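You operate a simulated robot arm through the tools that you are given. There is no shell and no other tool. Be economical: measure what you need, move in short steps, check, and stop when the job is done.

You run a simulated two-armed robot. Do the job below in one go: nothing can be reset, and whatever is moved stays where it is left.

Task
On the ironing board, fold the grey hand towel in half, so that it is half as long.
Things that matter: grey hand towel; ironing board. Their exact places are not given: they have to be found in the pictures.

The check looks at the end state, three seconds after you hand in, the way a careful person would. Anything else that was tipped, shoved, dropped, spilled or broken makes it a failure. Flat cloth is picked up by pressing the open fingertips on it (5 to 10 N) and closing them slowly along it; thin cloth reads only 2 to 8 mm in the jaws.

Robot
Two 7-joint arms with two-finger parallel grippers on one trunk, on a base that drives. Base frame: it is fixed to the floor where the robot stands at the start and does not move with it; the origin is under the middle of the robot, x ahead of it, y to its left, z up. Lengths are in m, angles in degrees, forces in N, time in s.
The left shoulder is at the start at [0.07, 0.163, 1.095], the right one opposite. With the tool pointing down near the work surface each hand reaches from about 0.4 to 0.88 m from the robot's upright axis, wherever it stands, measured 20 degrees to its own side. Places, roughly: ironing board [0.5, 0, 0.9]. Payload 3.43 kg a hand.
Tool frame (each hand has its own): the origin (TCP) lies between the finger pads and is the grasp point; the fingertips stand 0.034 m ahead of it; z points along the fingers, y is the line along which they close. Largest opening 0.128 m; finger width 0.024, thickness 0.012; the body of the gripper, 0.048 by 0.13 m, starts 0.096 m behind the TCP.
Orientation is that of the tool frame in the base frame, as a unit quaternion [w, x, y, z]. With the fingers straight down and closing along the base's y, the tool's x points along the base's -x, its y along +y and its z along -z.

Tools
- The arms move only by the tool send_rows. It takes "left_steps", "right_steps" or both (then of equal length, played together; a hand with none holds still); each is a list of rows, each a list of 3 entries, a list of its own where there are three numbers: the shift along the base's x, y, z in m, then the turn, a rotation vector about the base's x, y, z in degrees, then the finger opening in m, from 0 to 0.128. In form: [[[x, y, z], [wx, wy, wz], hand], ...]. A call has 1 to 10 rows; each row shifts and turns the commanded pose from where the row before left it. A row lasts 0.2 s, in which the tool goes at most 0.05 m and 8.6 degrees; a call with a longer step from one row to the next is refused whole, and so is a gripper value outside its range. A pose out of reach is approached as far as the arm can. The call stops where the force on the tool passes 40 N (or 10 N more than at its start, if that is more) or the arm is blocked; 0.2 s more then pass. The fingers move at their own pace (about 0.153 m/s each) and stop on an object; they squeeze with about 42 N. The grip force told is the motor's: it shows also when the fingers shut on nothing. Time passes only in rows, and 0.2 s behind the last, so rows that do not move let the fingers close. The reply holds the time, the measured pose of the TCP, the force on the tool along the base axes, the opening and the grip force, in the units named above and with some noise.
- Cameras (640 x 400 px; columns grow to the right, rows downward): "scene" is now at [0.1392, -0.0209, 1.348]; the picture's right is [-0.13, -0.99, 0.00], its down [-0.56, 0.07, -0.83] and it looks along [0.82, -0.11, -0.56] (base axes); focal length 214 px, centre (320, 200). "left" rides on the left gripper at [0.076, 0.011, -0.16] in its tool frame; the picture's right is [-0.15, 0.99, 0.00], its down [-0.88, -0.13, -0.46] and it looks along [-0.45, -0.07, 0.89] (tool axes); focal length 234 px, centre (320, 200). "right" rides on the right gripper at [0.076, -0.011, -0.16] in its tool frame; the picture's right is [0.15, 0.99, 0.00], its down [-0.88, 0.13, -0.46] and it looks along [-0.45, 0.07, 0.89] (tool axes); focal length 234 px, centre (320, 200).
- capture(camera): a new picture of that camera. It takes no simulated time.
- slide_trunk(by): slides the trunk up (or, below 0, down) by that many m; the arms and the scene camera ride with it, the base frame stays. It gives what a move gives, with no picture.
- base_move(legs): drives the robot by 1 to 6 legs, each [ahead, left, turn to the left] in m, m and degrees, along the robot's own axes; the way and the turn of a leg run together, so that a leg with both is an arc; at most 1.5 m and 180 degrees a leg. The arms and the cameras ride along, it lands a little off, and it stops where it bumps. It gives what a move gives.
- pan_tilt(pan, tilt): turns the head with the scene camera to pan (to the left, within 86 degrees either way) and tilt (down, from -29 to 69), counted from straight ahead of the robot. It gives what a move gives.
- pixel_to_xyz(camera, pixels): for up to 12 pixels [column, row] of the newest picture of that camera ("zoom" is the newest enlarged one), the place [x, y, z] in the base frame of the surface seen there, good to about 0.002 m, but the place of the scene camera against the robot may be out by one fixed shift of up to 0.025 m in any direction. It takes no simulated time.
- zoom(camera, box): a new picture of the part [left, top, right, bottom] of that camera's present view, enlarged. It takes no simulated time.
- finish_job(): hands the job in; it is judged then, once.

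Go step by step. Measure first, check grasps and placings, and put right what went wrong. The budget is 80 turns and 62 pictures, counting those below and the enlarged ones. Unless the task says otherwise, let go and move clear before handing in.

The tools are called after "Emit:" as a command line: name --argument value ..., lists and objects as JSON in quotes. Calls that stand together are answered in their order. send_rows: Moves the arms, as the interface text tells. Its arguments: {"type":"object","properties":{"left_steps":{"type":"array","items":{"type":"array"}},"right_steps":{"type":"array","items":{"type":"array"}}},"required":[]} The other tools are called the same way: slide_trunk (by) slides the trunk up or down; base_move (legs) drives the base; pan_tilt (pan, tilt) turns the head that bears the scene camera; capture (camera) takes a picture; pixel_to_xyz (camera, pixels) gives the place of the surface under pixels of a picture; zoom (camera, box) takes an enlarged picture of a part of a camera's view; finish_job () hands the job in.

At the start:

```text
time_s: 0.0
left_tool_pos: [0.662, 0.3438, 1.1216]
left_tool_rot: [0.0, -0.001, 1.0, 0.001]
left_force: [-0.2, 0.2, -0.4]
left_gripper_width: 0.1279
left_grip_force: 0.0
right_tool_pos: [0.6815, -0.265, 1.0919]
right_tool_rot: [0.0, 0.0, 1.0, 0.0]
right_force: [-0.1, 0.8, 0.2]
right_gripper_width: 0.1278
right_grip_force: 0.1
trunk travel left (down, up): [-0.575, 0.365]
robot x, y, heading: [0.0014, -0.0004, 0.0]
head pan, tilt: [-7.6, 34.1]
```

scene: 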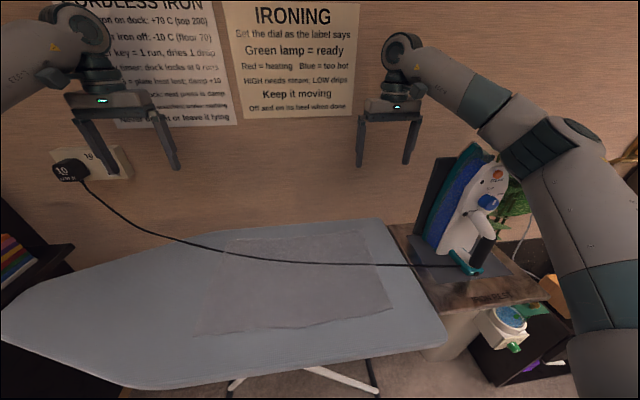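
right: 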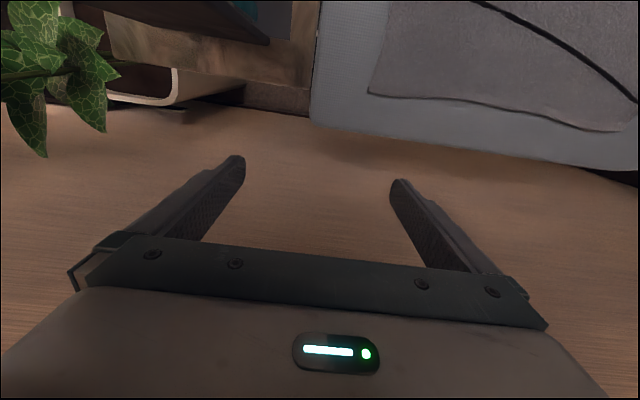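
left: 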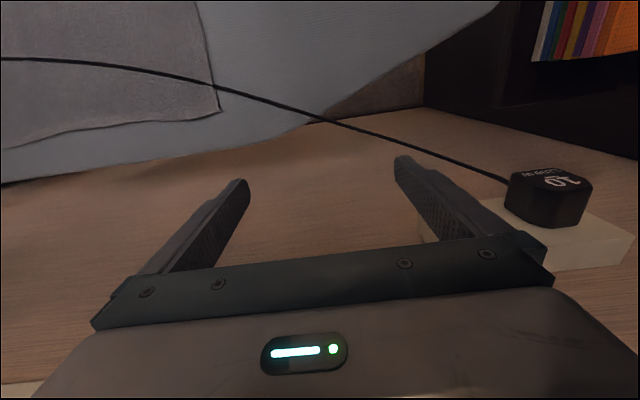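

The grey towel lies around pixels (195-395, 230-335), and a black cord crosses above or over it. I'll zoom in and measure the towel corners, the cord and the board.

Emit:
zoom --camera "scene" --box '[160, 200, 480, 400]'

Emit:
pixel_to_xyz --camera "scene" --pixels '[[195, 335], [396, 309], [362, 233], [230, 240], [290, 285], [300, 262], [250, 254], [350, 266], [200, 242], [410, 267], [445, 335], [130, 380]]'

```text
2.00 times, centred on (320, 300) of scene
```

zoom: 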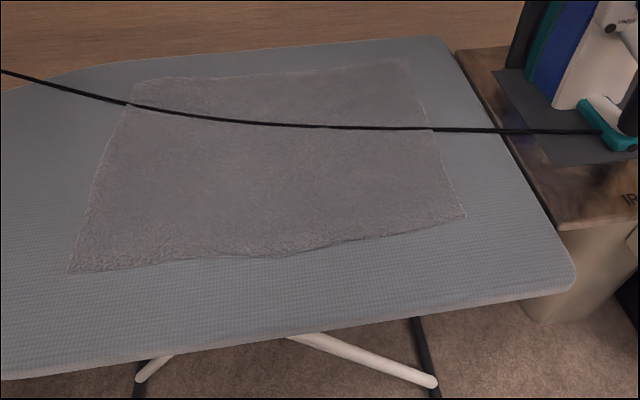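

```text
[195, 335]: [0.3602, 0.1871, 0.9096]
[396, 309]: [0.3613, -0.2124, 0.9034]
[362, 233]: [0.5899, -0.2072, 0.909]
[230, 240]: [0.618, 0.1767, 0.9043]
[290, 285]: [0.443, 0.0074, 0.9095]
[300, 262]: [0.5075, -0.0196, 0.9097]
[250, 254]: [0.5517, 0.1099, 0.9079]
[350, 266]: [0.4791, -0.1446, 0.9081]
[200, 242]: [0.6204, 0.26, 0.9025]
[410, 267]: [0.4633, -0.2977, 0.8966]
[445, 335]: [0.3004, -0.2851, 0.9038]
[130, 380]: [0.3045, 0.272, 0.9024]
```

The towel spans roughly x 0.36–0.60 and y −0.21–0.18, so it is longest along y. I need to know whether the cord lies on it, so I'll zoom in on the cord.

Emit:
zoom --camera "scene" --box '[180, 220, 340, 320]'

Emit:
zoom --camera "scene" --box '[330, 220, 490, 320]'

Emit:
zoom --camera "right" --box '[320, 0, 640, 200]'

Emit:
zoom --camera "left" --box '[0, 0, 320, 200]'

```text
4.00 times, centred on (260, 270) of scene
```

zoom: 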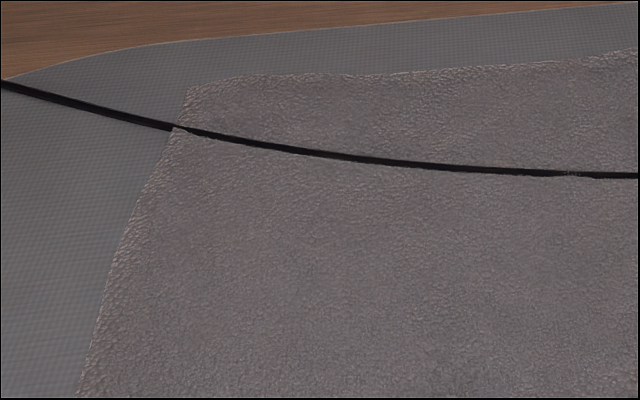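

```text
4.00 times, centred on (410, 270) of scene
```

zoom: 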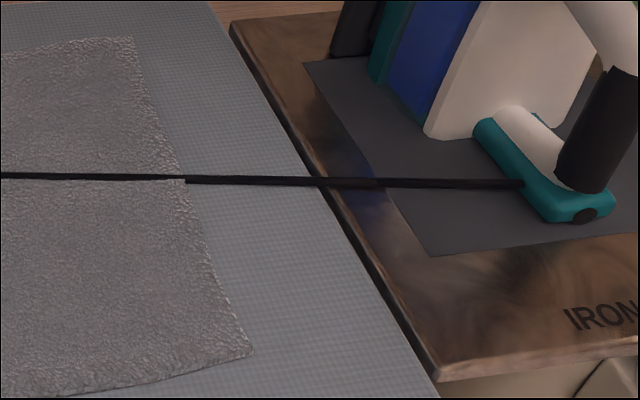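

```text
2.00 times, centred on (480, 100) of right
```

zoom: 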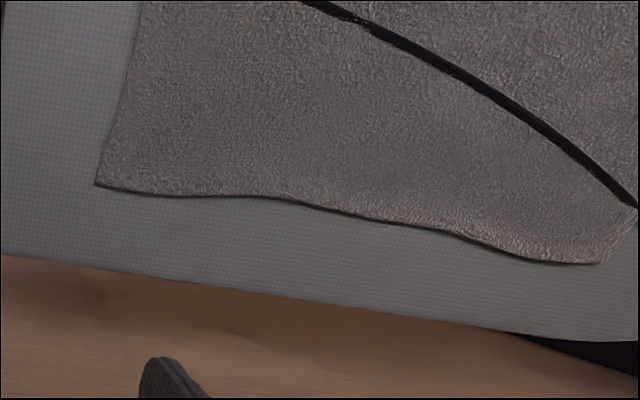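

```text
2.00 times, centred on (160, 100) of left
```

zoom: 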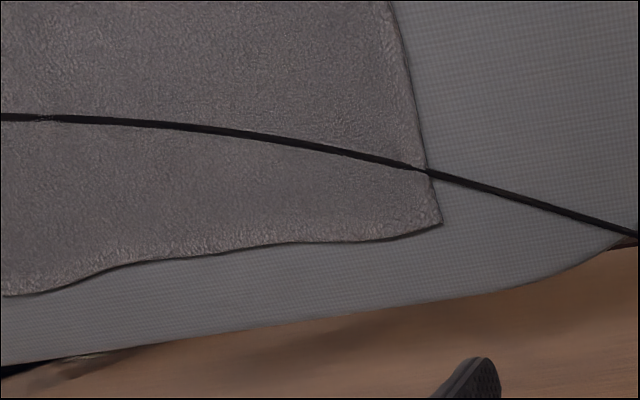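

The cord does lie on the towel, so it has to be moved off before folding. I'll measure its whole run, the rear edge of the board and how much slack it has.

Emit:
pixel_to_xyz --camera "scene" --pixels '[[85, 181], [105, 205], [130, 223], [160, 234], [181, 241], [224, 252], [270, 259], [320, 263], [376, 265], [400, 266], [430, 266], [458, 266]]'

Emit:
pixel_to_xyz --camera "scene" --pixels '[[384, 221], [300, 224], [250, 228], [200, 236], [240, 210], [380, 210], [472, 272], [70, 170], [340, 130], [227, 246]]'

```text
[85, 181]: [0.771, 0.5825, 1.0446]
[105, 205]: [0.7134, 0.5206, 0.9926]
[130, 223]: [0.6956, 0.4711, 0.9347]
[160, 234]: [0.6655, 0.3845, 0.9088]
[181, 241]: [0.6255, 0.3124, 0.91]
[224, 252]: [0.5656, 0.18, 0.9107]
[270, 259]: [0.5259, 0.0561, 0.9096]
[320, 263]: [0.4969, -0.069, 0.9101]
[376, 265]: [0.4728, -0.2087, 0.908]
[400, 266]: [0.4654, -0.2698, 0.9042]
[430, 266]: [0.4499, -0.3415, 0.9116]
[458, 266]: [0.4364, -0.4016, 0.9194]
```

```text
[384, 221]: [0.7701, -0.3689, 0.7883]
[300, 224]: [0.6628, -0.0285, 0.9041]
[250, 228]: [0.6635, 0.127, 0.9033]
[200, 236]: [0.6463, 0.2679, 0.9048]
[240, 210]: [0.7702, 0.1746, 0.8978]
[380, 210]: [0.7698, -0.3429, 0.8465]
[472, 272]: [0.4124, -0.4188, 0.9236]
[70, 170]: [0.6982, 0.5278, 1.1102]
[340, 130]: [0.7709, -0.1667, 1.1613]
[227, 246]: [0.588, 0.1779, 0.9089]
```

The cord runs from about (0.77, 0.58) to (0.43, −0.41) with only about 7 cm of slack. That is enough to lay it behind the towel if I slide the towel forward a little. First I'll work out the scene camera shift from the fingertips.

Emit:
zoom --camera "scene" --box '[340, 80, 440, 180]'

Emit:
pixel_to_xyz --camera "scene" --pixels '[[361, 160], [362, 164], [407, 158], [406, 163], [394, 107], [177, 165], [176, 160], [84, 143]]'

Emit:
pixel_to_xyz --camera "right" --pixels '[[368, 93], [618, 131], [420, 103], [500, 112], [480, 5], [340, 118]]'

Emit:
pixel_to_xyz --camera "left" --pixels '[[218, 112], [195, 5], [100, 66], [10, 148], [212, 82]]'

```text
4.00 times, centred on (390, 130) of scene
```

zoom: 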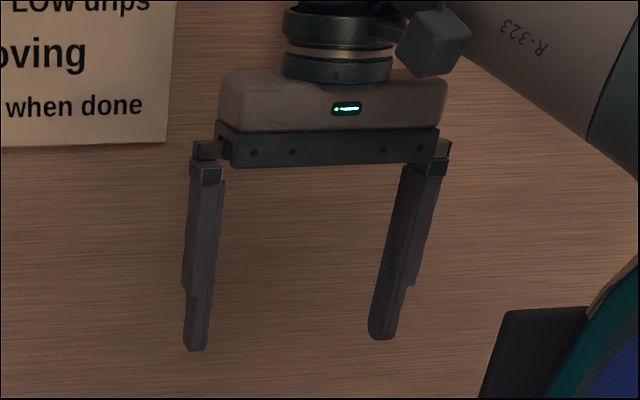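

```text
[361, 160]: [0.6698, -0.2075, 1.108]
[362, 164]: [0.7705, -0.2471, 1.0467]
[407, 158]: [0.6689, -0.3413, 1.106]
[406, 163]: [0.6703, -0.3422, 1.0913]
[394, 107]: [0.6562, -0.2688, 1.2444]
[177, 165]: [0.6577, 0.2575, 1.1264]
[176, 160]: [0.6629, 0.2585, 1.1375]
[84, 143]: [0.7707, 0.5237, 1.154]
```

```text
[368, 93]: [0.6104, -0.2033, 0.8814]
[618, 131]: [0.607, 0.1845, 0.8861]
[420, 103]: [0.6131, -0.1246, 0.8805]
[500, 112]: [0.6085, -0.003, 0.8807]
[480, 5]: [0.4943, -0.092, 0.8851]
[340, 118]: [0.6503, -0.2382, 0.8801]
```

```text
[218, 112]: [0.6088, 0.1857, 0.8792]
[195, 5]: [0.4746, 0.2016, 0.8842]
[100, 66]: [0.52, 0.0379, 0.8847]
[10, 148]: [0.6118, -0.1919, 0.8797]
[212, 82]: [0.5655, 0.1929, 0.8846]
```

The hand cameras agree with each other: towel top z≈0.884 and board ≈0.880. The scene camera therefore reads about +0.025 too high in z and about −0.01 off in y. I'll bring both hands above the cord, turned so they close across it.

Emit:
send_rows --right_steps '[[[-0.0205, 0.0075, -0.0092], [0, 0, 8], 0.05], [[-0.0205, 0.0075, -0.0092], [0, 0, 8], 0.05], [[-0.0205, 0.0075, -0.0092], [0, 0, 8], 0.05], [[-0.0205, 0.0075, -0.0092], [0, 0, 8], 0.05], [[-0.0205, 0.0075, -0.0092], [0, 0, 8], 0.05], [[-0.0205, 0.0075, -0.0092], [0, 0, 8], 0.05], [[-0.0205, 0.0075, -0.0092], [0, 0, 8], 0.05], [[-0.0205, 0.0075, -0.0092], [0, 0, 8], 0.05], [[-0.0205, 0.0075, -0.0092], [0, 0, 8], 0.05], [[-0.0205, 0.0075, -0.0092], [0, 0, 8], 0.05]]' --left_steps '[[[-0.0069, -0.0094, -0.012], [0, 0, 6.6], 0.05], [[-0.0069, -0.0094, -0.012], [0, 0, 6.6], 0.05], [[-0.0069, -0.0094, -0.012], [0, 0, 6.6], 0.05], [[-0.0069, -0.0094, -0.012], [0, 0, 6.6], 0.05], [[-0.0069, -0.0094, -0.012], [0, 0, 6.6], 0.05], [[-0.0069, -0.0094, -0.012], [0, 0, 6.6], 0.05], [[-0.0069, -0.0094, -0.012], [0, 0, 6.6], 0.05], [[-0.0069, -0.0094, -0.012], [0, 0, 6.6], 0.05], [[-0.0069, -0.0094, -0.012], [0, 0, 6.6], 0.05], [[-0.0069, -0.0094, -0.012], [0, 0, 6.6], 0.05]]'

Emit:
capture --camera "right"

Emit:
capture --camera "left"

```text
time_s: 2.2
left_tool_pos: [0.5769, 0.2504, 1.0113]
left_tool_rot: [0.007, -0.544, 0.839, -0.007]
left_force: [-0.4, 0.2, 0.2]
left_gripper_width: 0.0501
left_grip_force: 0.0
right_tool_pos: [0.45, -0.1873, 1.0098]
right_tool_rot: [0.01, -0.64, 0.768, -0.011]
right_force: [-0.6, 0.0, 0.6]
right_gripper_width: 0.0501
right_grip_force: 0.1
right hand out of reach, approached as far as the arm can: row 10
trunk travel left (down, up): [-0.575, 0.365]
robot x, y, heading: [-0.0023, 0.0023, -0.3]
head pan, tilt: [-7.6, 34.1]
```

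```text
52 pictures are left
```

right: 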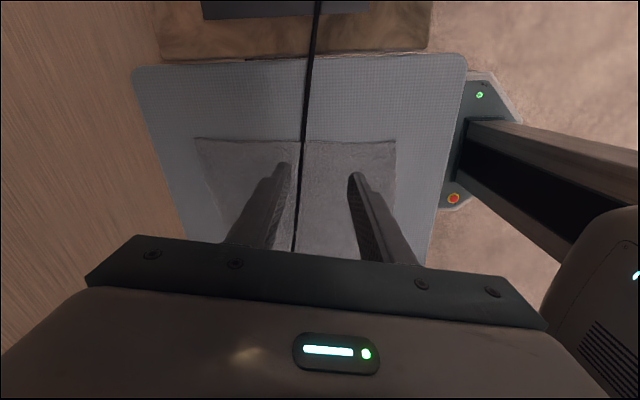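

```text
51 pictures are left
```

left: 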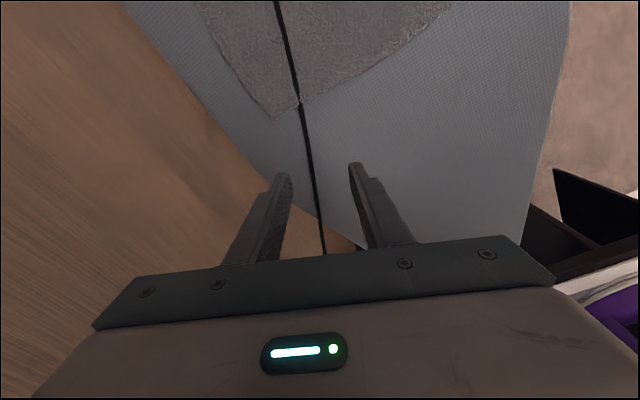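

Both hands are over the cord. I'll measure the cord precisely with the hand cameras.

Emit:
pixel_to_xyz --camera "right" --pixels '[[302, 140], [298, 190], [296, 225], [308, 100], [316, 30], [330, 180], [340, 100], [197, 140], [395, 142]]'

Emit:
pixel_to_xyz --camera "left" --pixels '[[290, 60], [301, 105], [310, 150], [317, 200], [322, 240], [335, 160], [274, 118]]'

```text
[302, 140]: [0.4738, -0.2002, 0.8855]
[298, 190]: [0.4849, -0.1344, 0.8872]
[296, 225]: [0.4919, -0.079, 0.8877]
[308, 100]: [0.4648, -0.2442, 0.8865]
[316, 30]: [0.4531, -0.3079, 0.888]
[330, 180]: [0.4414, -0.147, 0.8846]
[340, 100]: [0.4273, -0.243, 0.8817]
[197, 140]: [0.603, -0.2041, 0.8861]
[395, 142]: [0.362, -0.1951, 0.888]
```

```text
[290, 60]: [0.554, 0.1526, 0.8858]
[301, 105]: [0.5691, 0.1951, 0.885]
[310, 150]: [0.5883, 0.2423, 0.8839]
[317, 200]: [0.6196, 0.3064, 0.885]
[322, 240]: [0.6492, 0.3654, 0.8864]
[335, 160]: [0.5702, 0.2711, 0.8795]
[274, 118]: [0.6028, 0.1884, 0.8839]
```

The cord is at (0.467, −0.235) and (0.592, 0.25), with its top at z≈0.886 over bare board at 0.880. I'll come down astride it at those two bare-board points, stopping just short.

Emit:
send_rows --right_steps '[[[0.008, -0.024, -0.03], [0, 0, 0], 0.05], [[0.008, -0.024, -0.03], [0, 0, 0], 0.05], [[0, 0, -0.02], [0, 0, 0], 0.05], [[0, 0, 0], [0, 0, 0], 0.05]]' --left_steps '[[[0.008, 0, -0.03], [0, 0, 0], 0.05], [[0.007, 0, -0.03], [0, 0, 0], 0.05], [[0, 0, -0.02], [0, 0, 0], 0.05], [[0, 0, 0], [0, 0, 0], 0.05]]'

Emit:
capture --camera "right"

Emit:
capture --camera "left"

```text
time_s: 3.2
left_tool_pos: [0.5907, 0.2546, 0.9329]
left_tool_rot: [0.006, -0.543, 0.84, -0.009]
left_force: [0.1, 0.2, -0.2]
left_gripper_width: 0.05
left_grip_force: 0.1
right_tool_pos: [0.4228, -0.1923, 0.9408]
right_tool_rot: [0.008, -0.641, 0.767, -0.013]
right_force: [-0.2, 0.6, 0.0]
right_gripper_width: 0.0502
right_grip_force: 0.1
right hand out of reach, approached as far as the arm can: row 1, 2
trunk travel left (down, up): [-0.575, 0.365]
robot x, y, heading: [-0.0002, -0.001, -0.4]
head pan, tilt: [-7.6, 34.1]
```

```text
50 pictures are left
```

right: 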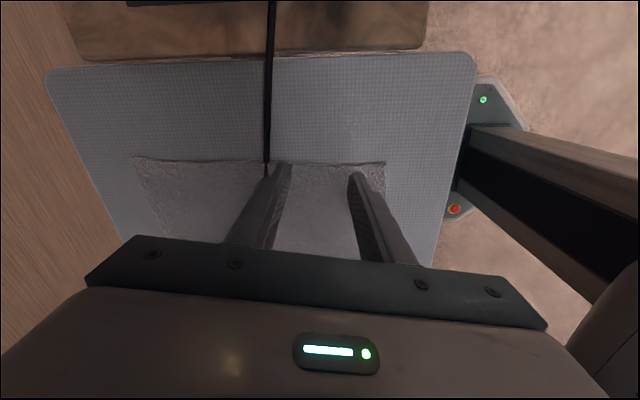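

```text
49 pictures are left
```

left: 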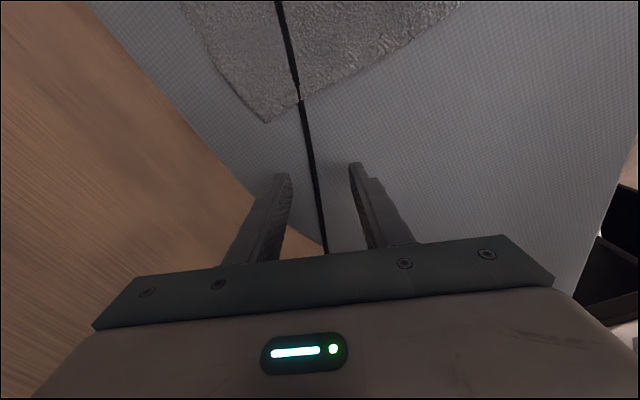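

The right wrist is at a joint limit when turned this way and moved off target, but the left is well placed over the cord. I'll raise the right hand and turn it the other way.

Emit:
send_rows --right_steps '[[[0, 0, 0.03], [0, 0, -8.5], 0.05], [[0, 0, 0.03], [0, 0, -8.5], 0.05], [[0, 0, 0], [0, 0, -8.5], 0.05], [[0, 0, 0], [0, 0, -8.5], 0.05], [[0, 0, 0], [0, 0, -8.5], 0.05], [[0, 0, 0], [0, 0, -8.5], 0.05], [[0, 0, 0], [0, 0, -8.5], 0.05], [[0, 0, 0], [0, 0, -8.5], 0.05], [[0, 0, 0], [0, 0, -8.5], 0.05], [[0, 0, 0], [0, 0, -8.5], 0.05]]'

Emit:
send_rows --right_steps '[[[0, 0, 0], [0, 0, -8.5], 0.05], [[0, 0, 0], [0, 0, -8.5], 0.05], [[0, 0, 0], [0, 0, -8.5], 0.05], [[0, 0, 0], [0, 0, -8.5], 0.05], [[0, 0, 0], [0, 0, -8.5], 0.05], [[0, 0, 0], [0, 0, -8.5], 0.05], [[0, 0, 0], [0, 0, -8.5], 0.05], [[0, 0, 0], [0, 0, -8.5], 0.05], [[0, 0, 0], [0, 0, -8.5], 0.05], [[0, 0, 0], [0, 0, 0], 0.05]]'

```text
time_s: 5.4
left_tool_pos: [0.5992, 0.2457, 0.931]
left_tool_rot: [0.005, -0.544, 0.839, -0.002]
left_force: [-0.1, 0.8, -0.4]
left_gripper_width: 0.05
left_grip_force: 0.1
right_tool_pos: [0.4341, -0.2011, 0.9946]
right_tool_rot: [0.005, 0.046, 0.999, 0.0]
right_force: [1.1, 0.9, 0.0]
right_gripper_width: 0.05
right_grip_force: 0.0
trunk travel left (down, up): [-0.575, 0.365]
robot x, y, heading: [-0.0013, -0.0045, -0.1]
head pan, tilt: [-7.6, 34.1]
```

```text
time_s: 7.6
left_tool_pos: [0.5988, 0.2461, 0.9309]
left_tool_rot: [0.005, -0.544, 0.839, -0.001]
left_force: [-0.4, 0.4, 0.5]
left_gripper_width: 0.05
left_grip_force: 0.0
right_tool_pos: [0.4345, -0.1997, 0.9952]
right_tool_rot: [0.002, 0.654, 0.756, 0.003]
right_force: [0.5, 0.2, -0.2]
right_gripper_width: 0.05
right_grip_force: 0.1
trunk travel left (down, up): [-0.575, 0.365]
robot x, y, heading: [0.0, -0.0038, 0.1]
head pan, tilt: [-7.6, 34.1]
```

The right hand is now turned −82° with no limit reported. I'll move it over the cord at (0.467, −0.235) and lower it to just above.

Emit:
send_rows --right_steps '[[[0.016, -0.018, -0.03], [0, 0, 0], 0.05], [[0.0165, -0.018, -0.03], [0, 0, 0], 0.05], [[0, 0, -0.005], [0, 0, 0], 0.05], [[0, 0, 0], [0, 0, 0], 0.05]]'

Emit:
capture --camera "right"

```text
time_s: 8.6
left_tool_pos: [0.5901, 0.2543, 0.9347]
left_tool_rot: [0.004, -0.543, 0.84, -0.01]
left_force: [1.1, 0.4, 0.4]
left_gripper_width: 0.05
left_grip_force: 0.1
right_tool_pos: [0.4652, -0.2274, 0.9499]
right_tool_rot: [0.021, 0.656, 0.755, 0.016]
right_force: [-0.5, -0.7, 0.2]
right_gripper_width: 0.0501
right_grip_force: 0.1
trunk travel left (down, up): [-0.575, 0.365]
robot x, y, heading: [-0.0033, -0.002, -0.0]
head pan, tilt: [-7.6, 34.1]
```

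```text
48 pictures are left
```

right: 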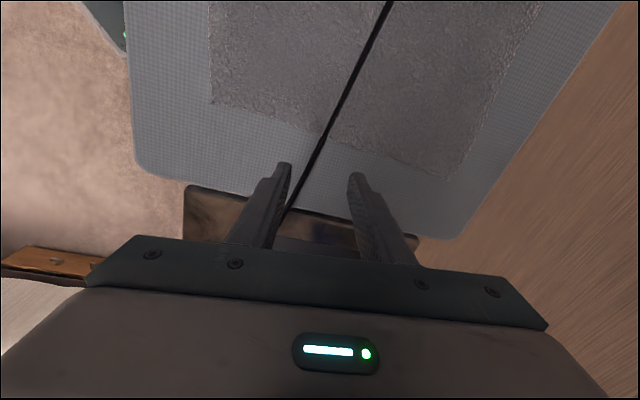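

The cord passes between the right fingertips near (308, 170). I'll square the hand up to it and lower both hands onto the board beside the cord.

Emit:
send_rows --right_steps '[[[0, -0.003, -0.005], [0, 0, -8], 0.05], [[0, -0.003, -0.005], [0, 0, -8], 0.05], [[0, 0, -0.005], [0, 0, 0], 0.05], [[0, 0, 0], [0, 0, 0], 0.05]]' --left_steps '[[[0, 0, 0], [0, 0, 0], 0.05], [[0, 0, -0.008], [0, 0, 0], 0.05], [[0, 0, -0.007], [0, 0, 0], 0.05], [[0, 0, 0], [0, 0, 0], 0.05]]'

```text
time_s: 9.6
left_tool_pos: [0.5928, 0.2617, 0.9214]
left_tool_rot: [0.003, -0.544, 0.839, -0.011]
left_force: [-0.8, 0.5, 0.2]
left_gripper_width: 0.0498
left_grip_force: 0.1
right_tool_pos: [0.4707, -0.2265, 0.9476]
right_tool_rot: [0.025, 0.755, 0.655, 0.028]
right_force: [-0.6, -0.1, -0.8]
right_gripper_width: 0.0498
right_grip_force: 0.0
trunk travel left (down, up): [-0.575, 0.365]
robot x, y, heading: [-0.0002, 0.0002, -0.1]
head pan, tilt: [-7.6, 34.1]
```

The right hand is hanging at z 0.948 and tilting. I'll check the scene for what is stopping it.

Emit:
capture --camera "scene"

Emit:
send_rows --right_steps '[[[0, 0, 0], [0, 0, 0], 0.05], [[0, 0, -0.005], [0, 0, 0], 0.05], [[0, 0, -0.005], [0, 0, 0], 0.05], [[0, 0, 0], [0, 0, 0], 0.05]]'

```text
47 pictures are left
```

scene: 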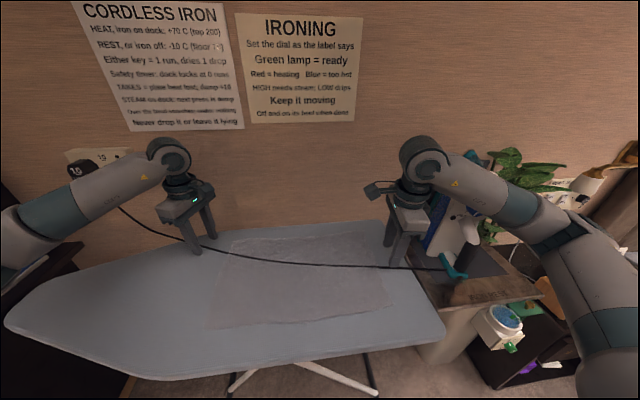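

```text
time_s: 10.6
left_tool_pos: [0.5935, 0.2607, 0.9219]
left_tool_rot: [0.004, -0.544, 0.839, -0.011]
left_force: [0.0, -0.1, 0.1]
left_gripper_width: 0.0497
left_grip_force: 0.0
right_tool_pos: [0.4723, -0.2283, 0.9437]
right_tool_rot: [0.028, 0.755, 0.654, 0.033]
right_force: [-0.2, -0.2, -0.3]
right_gripper_width: 0.05
right_grip_force: 0.1
trunk travel left (down, up): [-0.575, 0.365]
robot x, y, heading: [-0.0008, -0.0022, -0.4]
head pan, tilt: [-7.6, 34.1]
```

I suspect the wrist is near its limit here, so I'll turn it back by about 25° and see whether the height error clears.

Emit:
send_rows --right_steps '[[[0, 0, 0.005], [0, 0, 8], 0.05], [[0, 0, 0.005], [0, 0, 8], 0.05], [[0, 0, 0.0], [0, 0, 8], 0.05], [[0, 0, 0], [0, 0, 0], 0.05]]'

Emit:
capture --camera "right"

```text
time_s: 11.6
left_tool_pos: [0.5929, 0.2568, 0.9201]
left_tool_rot: [0.004, -0.543, 0.84, -0.01]
left_force: [-0.3, -0.5, -0.1]
left_gripper_width: 0.05
left_grip_force: 0.0
right_tool_pos: [0.4663, -0.2338, 0.9471]
right_tool_rot: [0.029, 0.603, 0.797, 0.022]
right_force: [-0.5, 0.4, -0.3]
right_gripper_width: 0.0501
right_grip_force: 0.1
trunk travel left (down, up): [-0.575, 0.365]
robot x, y, heading: [-0.0041, 0.0013, -0.1]
head pan, tilt: [-7.6, 34.1]
```

```text
46 pictures are left
```

right: 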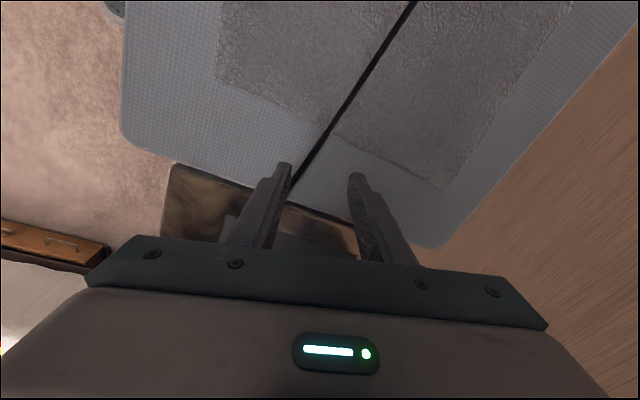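

The turn doesn't help, so the forearm may be touching the iron behind it. I'll raise the right hand straight up and check the iron.

Emit:
send_rows --right_steps '[[[0, 0.01, 0.03], [0, 0, 0], 0.05], [[0, 0.02, 0.04], [0, 0, 0], 0.05], [[0, 0.02, 0.04], [0, 0, 0], 0.05], [[0, 0, 0], [0, 0, 0], 0.05]]'

Emit:
capture --camera "scene"

```text
time_s: 12.6
left_tool_pos: [0.5978, 0.2414, 0.9193]
left_tool_rot: [0.008, -0.543, 0.84, -0.002]
left_force: [0.0, 0.0, -0.2]
left_gripper_width: 0.0501
left_grip_force: 0.0
right_tool_pos: [0.463, -0.2006, 1.0299]
right_tool_rot: [0.004, 0.603, 0.797, 0.008]
right_force: [-0.9, -0.5, -0.9]
right_gripper_width: 0.0499
right_grip_force: 0.1
trunk travel left (down, up): [-0.575, 0.365]
robot x, y, heading: [0.0004, 0.0015, -0.1]
head pan, tilt: [-7.6, 34.1]
```

```text
45 pictures are left
```

scene: 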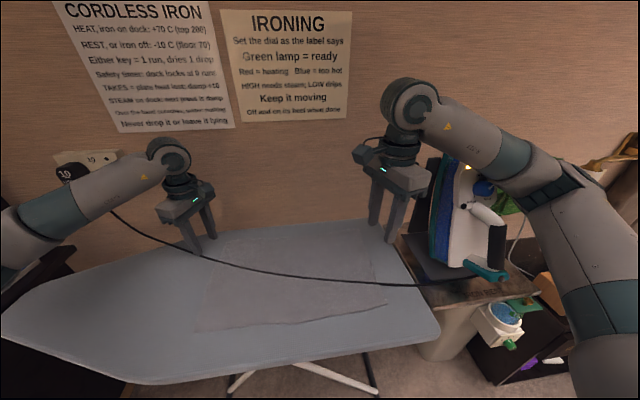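

The iron looks different from the first picture, so I'll take a close look and measure it.

Emit:
zoom --camera "scene" --box '[380, 130, 580, 330]'

Emit:
pixel_to_xyz --camera "scene" --pixels '[[485, 265], [468, 205], [448, 170], [445, 240], [425, 286], [470, 285], [540, 295], [440, 335], [300, 276], [240, 262]]'

```text
2.00 times, centred on (480, 230) of scene
```

zoom: 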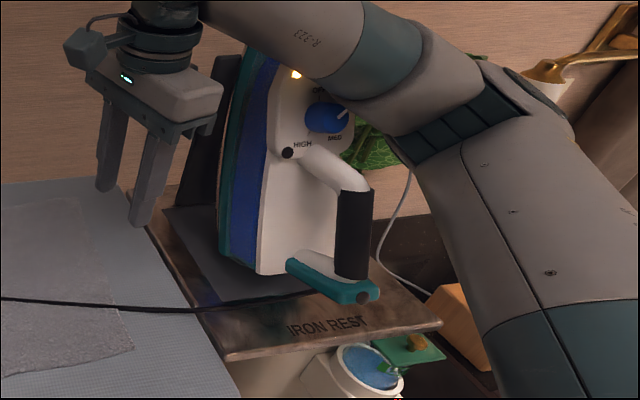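

```text
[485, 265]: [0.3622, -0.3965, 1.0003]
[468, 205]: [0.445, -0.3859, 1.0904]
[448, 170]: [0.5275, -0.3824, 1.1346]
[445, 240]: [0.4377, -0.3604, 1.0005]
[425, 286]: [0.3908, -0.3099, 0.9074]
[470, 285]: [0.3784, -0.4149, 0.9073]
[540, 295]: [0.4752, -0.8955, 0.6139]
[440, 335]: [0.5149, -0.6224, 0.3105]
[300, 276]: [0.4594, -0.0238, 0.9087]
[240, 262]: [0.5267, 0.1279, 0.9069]
```

The iron looks displaced, with its heel reading near (0.36, −0.40), and the cord end has shifted too. I'll turn the head for a clear look before moving the arm any more.

Emit:
pan_tilt --pan -42 --tilt 32

Emit:
capture --camera "scene"

```text
time_s: 13.6
left_tool_pos: [0.5969, 0.2427, 0.9204]
left_tool_rot: [0.007, -0.543, 0.84, -0.001]
left_force: [0.5, 0.2, 0.1]
left_gripper_width: 0.0499
left_grip_force: 0.1
right_tool_pos: [0.463, -0.2019, 1.0289]
right_tool_rot: [0.005, 0.603, 0.798, 0.006]
right_force: [0.0, 0.0, -1.5]
right_gripper_width: 0.0499
right_grip_force: 0.0
trunk travel left (down, up): [-0.575, 0.365]
robot x, y, heading: [-0.0019, -0.0008, -0.4]
head pan, tilt: [-42.0, 32.0]
```

```text
43 pictures are left
```

scene: 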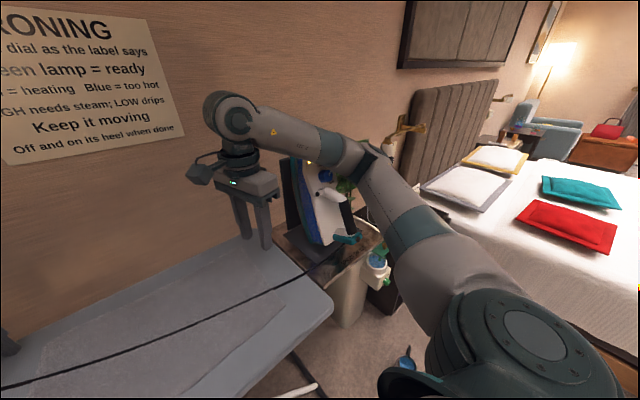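

Emit:
zoom --camera "scene" --box '[260, 140, 420, 300]'

Emit:
pixel_to_xyz --camera "scene" --pixels '[[345, 238], [325, 247], [311, 262], [295, 235], [301, 252], [325, 200], [340, 200], [290, 170], [320, 275], [352, 240]]'

```text
2.50 times, centred on (340, 220) of scene
```

zoom: 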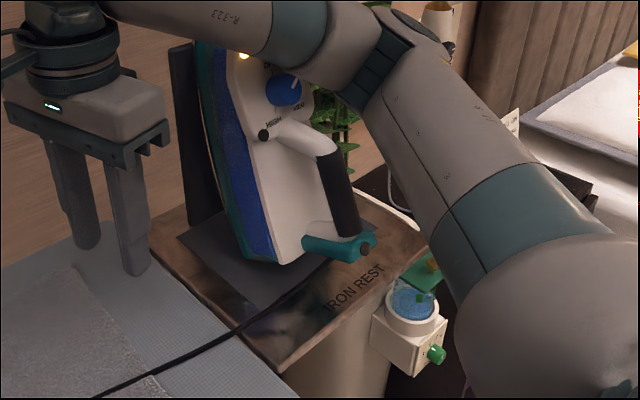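

```text
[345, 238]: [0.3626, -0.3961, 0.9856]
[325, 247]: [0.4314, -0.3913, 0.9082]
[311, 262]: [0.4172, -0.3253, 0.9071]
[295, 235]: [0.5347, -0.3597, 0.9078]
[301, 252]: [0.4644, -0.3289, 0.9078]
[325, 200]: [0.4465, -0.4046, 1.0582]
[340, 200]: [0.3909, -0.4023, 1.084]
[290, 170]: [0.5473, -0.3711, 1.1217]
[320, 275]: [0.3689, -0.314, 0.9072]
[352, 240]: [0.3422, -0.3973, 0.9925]
```

The iron's heel has slid out and it now leans against its stand plate, so the forearm did brush it. I'll retract the right arm gently upwards and toward the middle, then look at the iron unobstructed.

Emit:
send_rows --right_steps '[[[0, 0, 0.02], [0, 0, 0], 0.05], [[0, 0, 0.02], [0, 0, 0], 0.05], [[0, 0, 0.03], [0, 0, 0], 0.05], [[0, 0, 0.03], [0, 0, 0], 0.05], [[-0.02, 0, 0.03], [0, 0, 5], 0.05], [[-0.03, 0, 0.03], [0, 0, 8], 0.05], [[-0.03, 0, 0.02], [0, 0, 8], 0.05], [[-0.03, 0, 0.02], [0, 0, 8], 0.05], [[-0.03, 0, 0], [0, 0, 8], 0.05], [[-0.03, 0, 0], [0, 0, 8], 0.05]]'

Emit:
capture --camera "scene"

```text
time_s: 14.4
left_tool_pos: [0.607, 0.2482, 0.9144]
left_tool_rot: [0.0, -0.543, 0.84, -0.005]
left_force: [-7.6, -8.2, 13.8]
left_gripper_width: 0.0517
left_grip_force: 0.5
right_tool_pos: [0.4773, -0.1868, 1.0753]
right_tool_rot: [0.0, 0.595, 0.803, -0.001]
right_force: [-0.4, 0.7, 0.3]
right_gripper_width: 0.05
right_grip_force: 0.1
trunk travel left (down, up): [-0.575, 0.365]
robot x, y, heading: [-0.0023, -0.0002, 0.2]
head pan, tilt: [-42.0, 32.0]
stopped in row 3 (left hand): the force on the tool passed its limit (the readings are from after the stop); the commanded pose is now the measured one
```

```text
41 pictures are left
```

scene: 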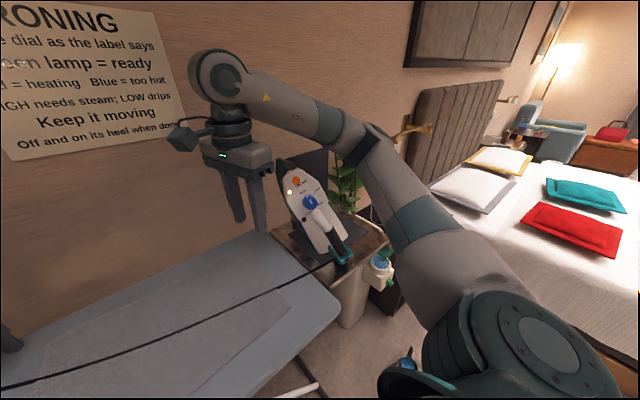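

The left fingertips touched the board because the body swayed, and the iron has turned again. I'll zoom in on the iron before going on.

Emit:
zoom --camera "scene" --box '[240, 130, 400, 290]'

Emit:
pixel_to_xyz --camera "scene" --pixels '[[284, 168], [297, 182], [310, 203], [338, 240], [345, 258], [325, 235], [315, 248], [290, 215], [318, 268], [335, 180], [330, 120], [290, 95]]'

```text
2.50 times, centred on (320, 210) of scene
```

zoom: 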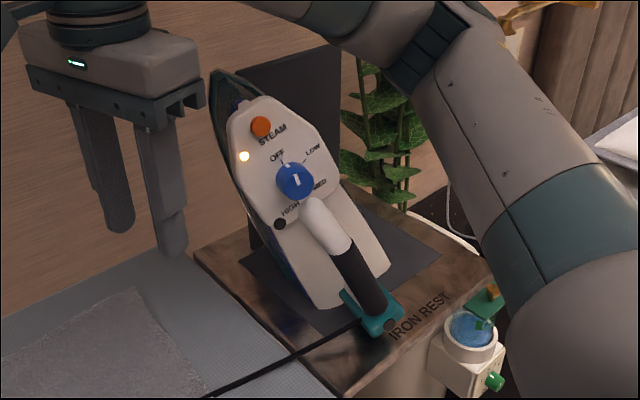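

```text
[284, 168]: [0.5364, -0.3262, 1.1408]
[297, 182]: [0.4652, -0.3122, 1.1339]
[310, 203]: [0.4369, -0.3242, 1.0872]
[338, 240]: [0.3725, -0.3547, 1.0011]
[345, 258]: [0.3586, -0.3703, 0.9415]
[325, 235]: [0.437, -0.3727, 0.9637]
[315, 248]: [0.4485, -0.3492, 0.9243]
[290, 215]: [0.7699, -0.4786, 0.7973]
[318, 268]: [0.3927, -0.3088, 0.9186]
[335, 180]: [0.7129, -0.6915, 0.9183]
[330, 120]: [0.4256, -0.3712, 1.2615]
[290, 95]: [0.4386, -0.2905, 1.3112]
```

The iron is leaning at an angle and may still be settling. I'll hold the right arm still, lift the left slightly off the board, and look again.

Emit:
send_rows --left_steps '[[[0, 0, 0.03], [0, 0, 0], 0.05]]'

Emit:
zoom --camera "scene" --box '[240, 130, 400, 290]'

```text
time_s: 14.8
left_tool_pos: [0.6079, 0.2504, 0.9432]
left_tool_rot: [-0.001, -0.543, 0.84, -0.002]
left_force: [-0.3, -1.0, 0.4]
left_gripper_width: 0.0502
left_grip_force: 0.1
right_tool_pos: [0.4771, -0.1848, 1.0753]
right_tool_rot: [-0.002, 0.595, 0.804, 0.0]
right_force: [-2.1, 7.9, -2.0]
right_gripper_width: 0.0495
right_grip_force: 0.0
trunk travel left (down, up): [-0.575, 0.365]
robot x, y, heading: [0.0025, -0.0006, 0.3]
head pan, tilt: [-42.0, 32.0]
```

```text
2.50 times, centred on (320, 210) of scene
```

zoom: 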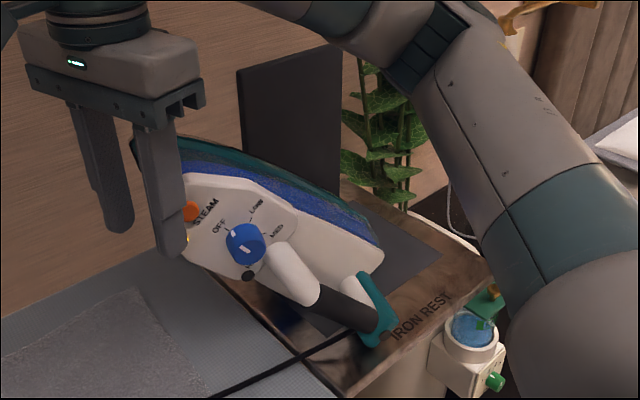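

The iron is tipping toward the board and is now resting against the right gripper (8 N along +y). I'll hold that hand firmly in place, let things settle for one row, and look.

Emit:
send_rows --right_steps '[[[0, -0.005, 0], [0, 0, 0], 0.05]]'

Emit:
zoom --camera "scene" --box '[220, 130, 380, 290]'

Emit:
capture --camera "right"

```text
time_s: 15.2
left_tool_pos: [0.6075, 0.2515, 0.9425]
left_tool_rot: [-0.001, -0.544, 0.839, -0.003]
left_force: [0.4, -0.7, 0.4]
left_gripper_width: 0.0501
left_grip_force: 0.2
right_tool_pos: [0.4778, -0.1912, 1.0772]
right_tool_rot: [-0.001, 0.596, 0.803, -0.001]
right_force: [1.1, 3.2, 2.0]
right_gripper_width: 0.0493
right_grip_force: 0.0
trunk travel left (down, up): [-0.575, 0.365]
robot x, y, heading: [0.0002, 0.0005, 0.3]
head pan, tilt: [-42.0, 32.0]
```

```text
2.50 times, centred on (300, 210) of scene
```

zoom: 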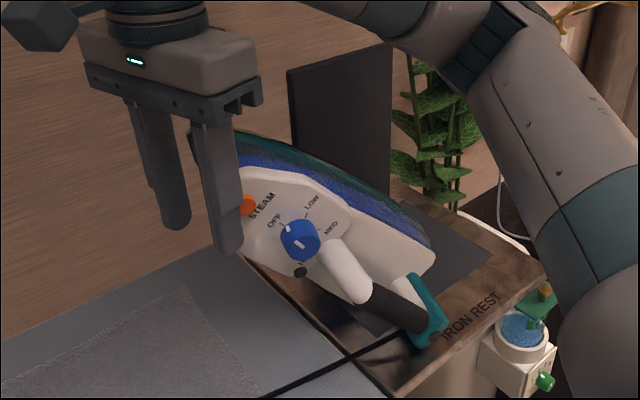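

```text
37 pictures are left
```

right: 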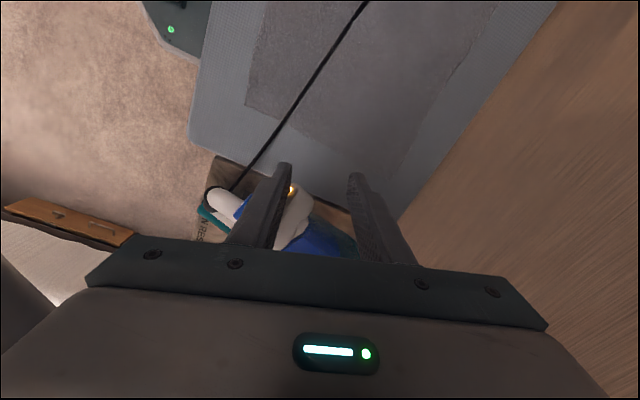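

The iron is steadily propped by the right fingers. I'll measure its points so I can plan how to push it back upright.

Emit:
pixel_to_xyz --camera "scene" --pixels '[[249, 186], [262, 184], [270, 212], [294, 226], [320, 243], [338, 257], [342, 262], [345, 228], [320, 205], [292, 270], [312, 160], [328, 155]]'

Emit:
pixel_to_xyz --camera "right" --pixels '[[290, 190], [220, 200], [205, 215], [305, 210], [330, 240], [345, 235], [300, 195], [240, 205], [310, 250]]'

```text
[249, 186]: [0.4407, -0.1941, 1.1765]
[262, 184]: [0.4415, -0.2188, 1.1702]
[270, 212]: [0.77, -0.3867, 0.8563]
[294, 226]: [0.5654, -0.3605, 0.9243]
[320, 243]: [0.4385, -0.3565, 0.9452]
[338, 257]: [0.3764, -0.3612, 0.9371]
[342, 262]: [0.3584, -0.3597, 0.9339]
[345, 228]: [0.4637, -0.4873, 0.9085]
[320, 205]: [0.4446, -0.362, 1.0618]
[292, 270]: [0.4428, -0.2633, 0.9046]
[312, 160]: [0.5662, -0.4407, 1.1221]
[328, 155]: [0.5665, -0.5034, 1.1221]
```

```text
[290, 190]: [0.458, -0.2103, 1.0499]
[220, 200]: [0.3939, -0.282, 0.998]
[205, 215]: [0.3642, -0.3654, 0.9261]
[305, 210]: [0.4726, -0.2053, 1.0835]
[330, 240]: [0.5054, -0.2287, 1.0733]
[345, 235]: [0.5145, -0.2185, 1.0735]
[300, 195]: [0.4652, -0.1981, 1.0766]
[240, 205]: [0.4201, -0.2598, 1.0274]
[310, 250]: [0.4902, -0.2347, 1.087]
```

The iron's nose sits right between the right fingers: its points read (0.465–0.49, −0.2, 1.08) and the TCP is at (0.478, −0.191, 1.077). I'll close on it to take firm control of the iron.

Emit:
send_rows --right_steps '[[[0, 0, 0], [0, 0, 0], 0.04], [[0, 0, 0], [0, 0, 0], 0.02], [[0, 0, 0], [0, 0, 0], 0.0], [[0, 0, 0], [0, 0, 0], 0.0]]'

Emit:
zoom --camera "scene" --box '[220, 130, 380, 290]'

Emit:
capture --camera "right"

```text
time_s: 16.2
left_tool_pos: [0.609, 0.2493, 0.9427]
left_tool_rot: [-0.001, -0.544, 0.839, -0.002]
left_force: [0.2, 0.1, -0.9]
left_gripper_width: 0.0502
left_grip_force: 0.1
right_tool_pos: [0.4777, -0.1922, 1.0758]
right_tool_rot: [0.0, 0.595, 0.804, 0.0]
right_force: [-5.5, 3.1, 1.3]
right_gripper_width: 0.0231
right_grip_force: 41.8
trunk travel left (down, up): [-0.575, 0.365]
robot x, y, heading: [0.0029, -0.001, -0.2]
head pan, tilt: [-42.0, 32.0]
```

```text
2.50 times, centred on (300, 210) of scene
```

zoom: 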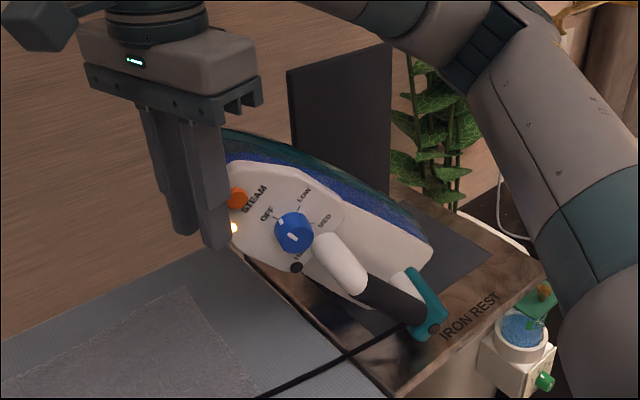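

```text
35 pictures are left
```

right: 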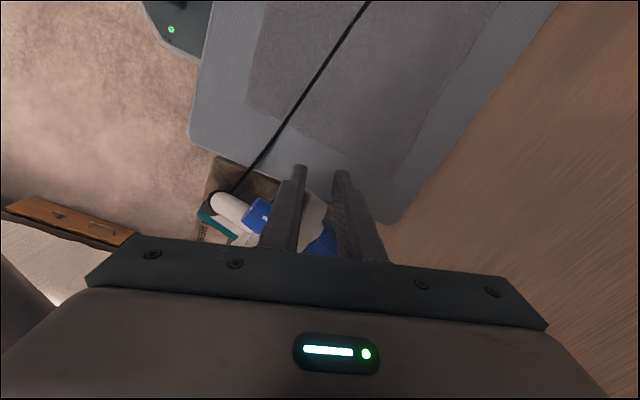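

I have a firm grip on the nose (23 mm, 42 N). I'll measure the iron's face plane and axis so I can set it upright with its sole toward the plate, as it was.

Emit:
pixel_to_xyz --camera "scene" --pixels '[[270, 199], [280, 203], [305, 219], [320, 219], [335, 228], [283, 234], [312, 245], [328, 215], [300, 200], [337, 248], [343, 262], [338, 237]]'

Emit:
pixel_to_xyz --camera "right" --pixels '[[314, 215], [308, 235], [328, 230], [325, 245], [270, 205], [255, 222], [225, 200], [205, 212], [245, 235]]'

```text
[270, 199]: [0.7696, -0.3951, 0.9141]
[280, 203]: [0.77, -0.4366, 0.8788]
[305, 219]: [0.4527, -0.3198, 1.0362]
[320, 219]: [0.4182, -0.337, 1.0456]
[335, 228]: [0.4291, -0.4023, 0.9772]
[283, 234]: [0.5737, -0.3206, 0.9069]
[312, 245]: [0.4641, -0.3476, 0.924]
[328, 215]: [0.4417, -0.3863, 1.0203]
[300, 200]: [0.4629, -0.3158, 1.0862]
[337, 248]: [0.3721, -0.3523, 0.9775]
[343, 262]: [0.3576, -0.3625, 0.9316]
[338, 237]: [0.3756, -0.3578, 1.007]
```

```text
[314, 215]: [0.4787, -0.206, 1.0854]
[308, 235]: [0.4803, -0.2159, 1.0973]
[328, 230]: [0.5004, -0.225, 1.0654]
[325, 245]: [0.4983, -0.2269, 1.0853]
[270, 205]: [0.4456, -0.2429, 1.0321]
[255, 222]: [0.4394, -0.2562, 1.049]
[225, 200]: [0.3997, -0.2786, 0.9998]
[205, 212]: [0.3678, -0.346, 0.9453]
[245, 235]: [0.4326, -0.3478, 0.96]
```

The iron's sole faces about +x and its nose is tipped about 49° toward +y, so it needs +49° about x and about −13° about y. I'll lift it slightly and start rotating it while moving it back.

Emit:
send_rows --right_steps '[[[0, 0, 0.02], [0, 0, 0], 0.0], [[0, 0, 0.03], [0, 0, 0], 0.0], [[0, -0.02, 0.02], [7, 0, 0], 0.0], [[0, -0.025, 0.015], [7, -2, 0], 0.0], [[0, -0.025, 0.01], [7, -2, 0], 0.0], [[0, -0.025, 0.01], [7, -2, 0], 0.0], [[0, 0, 0], [0, 0, 0], 0.0]]' --left_steps '[[[0, 0, 0.02], [0, 0, 0], 0.05], [[0, 0, 0.02], [0, 0, 0], 0.05], [[0, 0, 0.02], [0, 0, 0], 0.05], [[0, 0, 0.02], [0, 0, 0], 0.05], [[0, 0, 0], [0, 0, 0], 0.05], [[0, 0, 0], [0, 0, 0], 0.05], [[0, 0, 0], [0, 0, 0], 0.05]]'

Emit:
capture --camera "scene"

```text
time_s: 17.8
left_tool_pos: [0.607, 0.25, 1.0203]
left_tool_rot: [-0.002, -0.544, 0.839, -0.002]
left_force: [0.5, 0.6, -0.1]
left_gripper_width: 0.0498
left_grip_force: 0.0
right_tool_pos: [0.4776, -0.2876, 1.1813]
right_tool_rot: [-0.104, 0.573, 0.781, 0.224]
right_force: [-1.4, 1.0, -0.2]
right_gripper_width: 0.0001
right_grip_force: 33.1
trunk travel left (down, up): [-0.575, 0.365]
robot x, y, heading: [0.0016, -0.0001, 0.3]
head pan, tilt: [-42.0, 32.0]
```

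```text
34 pictures are left
```

scene: 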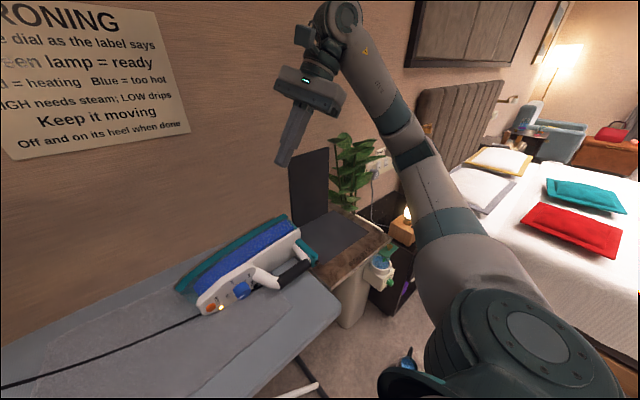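

The nose slipped out of the grip and the iron now lies on its side across the board's right end. I'll check that it's at rest and measure the handle, so I can pick it up properly by that.

Emit:
send_rows --right_steps '[[[0, 0, 0.02], [0, 0, 0], 0.05], [[0, 0, 0], [0, 0, 0], 0.08], [[0, 0, 0], [0, 0, 0], 0.08]]'

Emit:
zoom --camera "scene" --box '[160, 190, 352, 310]'

Emit:
pixel_to_xyz --camera "scene" --pixels '[[285, 277], [292, 272], [300, 267], [267, 282], [250, 280], [240, 270], [205, 300], [305, 255], [280, 215], [185, 290], [312, 262], [275, 272]]'

```text
time_s: 18.6
left_tool_pos: [0.6068, 0.2492, 1.0222]
left_tool_rot: [-0.001, -0.544, 0.839, -0.003]
left_force: [-0.3, -0.7, 0.6]
left_gripper_width: 0.0498
left_grip_force: 0.0
right_tool_pos: [0.4775, -0.288, 1.2018]
right_tool_rot: [-0.103, 0.575, 0.78, 0.224]
right_force: [-0.6, 0.3, -0.2]
right_gripper_width: 0.0803
right_grip_force: 0.0
trunk travel left (down, up): [-0.575, 0.365]
robot x, y, heading: [0.0032, -0.0019, -0.0]
head pan, tilt: [-42.0, 32.0]
```

```text
3.33 times, centred on (256, 250) of scene
```

zoom: 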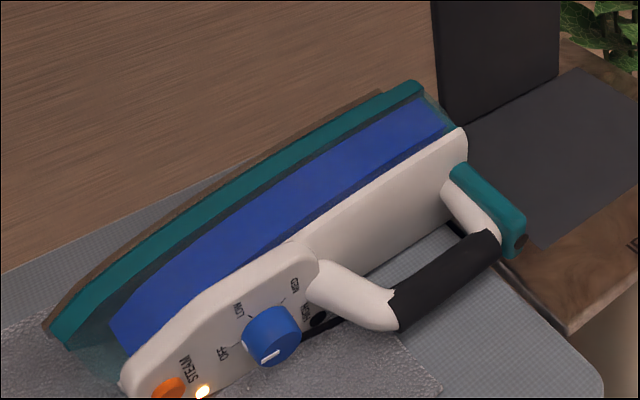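

```text
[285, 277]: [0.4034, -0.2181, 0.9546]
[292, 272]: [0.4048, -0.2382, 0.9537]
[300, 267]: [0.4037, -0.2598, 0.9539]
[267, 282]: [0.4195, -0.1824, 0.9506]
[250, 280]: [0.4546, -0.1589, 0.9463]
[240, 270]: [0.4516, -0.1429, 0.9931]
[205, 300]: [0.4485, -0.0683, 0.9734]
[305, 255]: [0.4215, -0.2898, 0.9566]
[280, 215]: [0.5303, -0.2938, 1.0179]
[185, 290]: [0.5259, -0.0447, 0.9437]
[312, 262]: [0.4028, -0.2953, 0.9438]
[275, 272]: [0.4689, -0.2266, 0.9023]
```

The iron is at rest. Its axis lies along y and its sole faces +x, with the body between face x≈0.45 and sole ≈0.535, and the handle grip at x≈0.404. A grip across face and sole, with one finger inside the handle gap, will be much firmer, so I'll pre-tilt the hand and approach above it.

Emit:
send_rows --right_steps '[[[0, 0.01, 0.01], [-7, 2, 0], 0.11], [[0, 0.01, 0], [-7, 2, 0], 0.11], [[0, 0.01, 0], [-7, 2, 0], 0.11], [[0, 0.01, 0], [-7, 0, 0], 0.11], [[0, 0.01, 0], [0, 0, -8.5], 0.11], [[0.005, 0.01, -0.02], [0, 0, -8.5], 0.11], [[0.005, 0.01, -0.02], [-8, 0, 0], 0.11], [[0.005, 0.01, -0.02], [-8, 0, 0], 0.11], [[0, 0, -0.02], [-8, 0, 0], 0.11], [[0, 0, 0], [-8, 0, 0], 0.11]]'

Emit:
capture --camera "right"

Emit:
capture --camera "scene"

```text
time_s: 20.8
left_tool_pos: [0.6071, 0.2502, 1.0208]
left_tool_rot: [-0.002, -0.544, 0.839, -0.004]
left_force: [0.4, -0.5, 0.3]
left_gripper_width: 0.0501
left_grip_force: 0.0
right_tool_pos: [0.4916, -0.2037, 1.1312]
right_tool_rot: [0.196, 0.681, 0.678, -0.196]
right_force: [-0.2, 0.0, -0.1]
right_gripper_width: 0.11
right_grip_force: 0.0
trunk travel left (down, up): [-0.575, 0.365]
robot x, y, heading: [0.002, 0.0003, 0.3]
head pan, tilt: [-42.0, 32.0]
```

```text
32 pictures are left
```

right: 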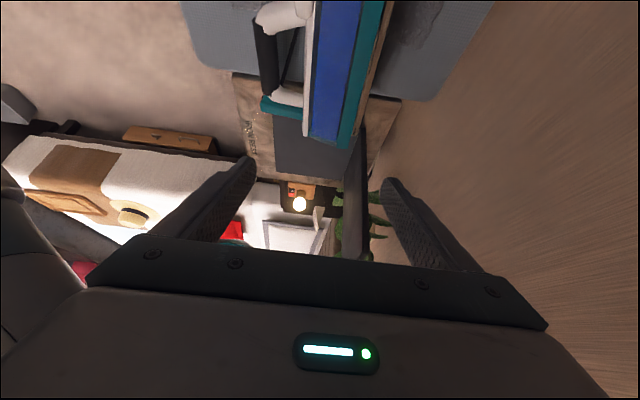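

```text
31 pictures are left
```

scene: 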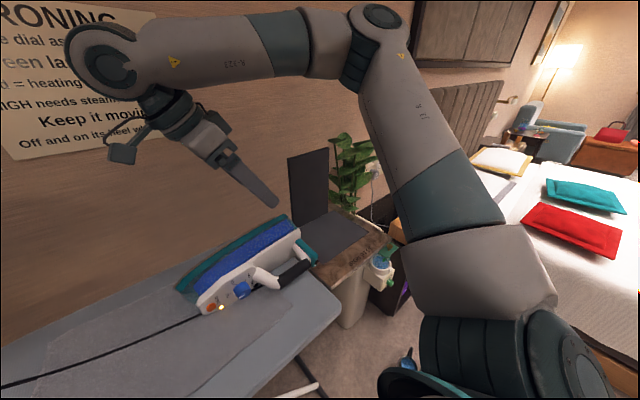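

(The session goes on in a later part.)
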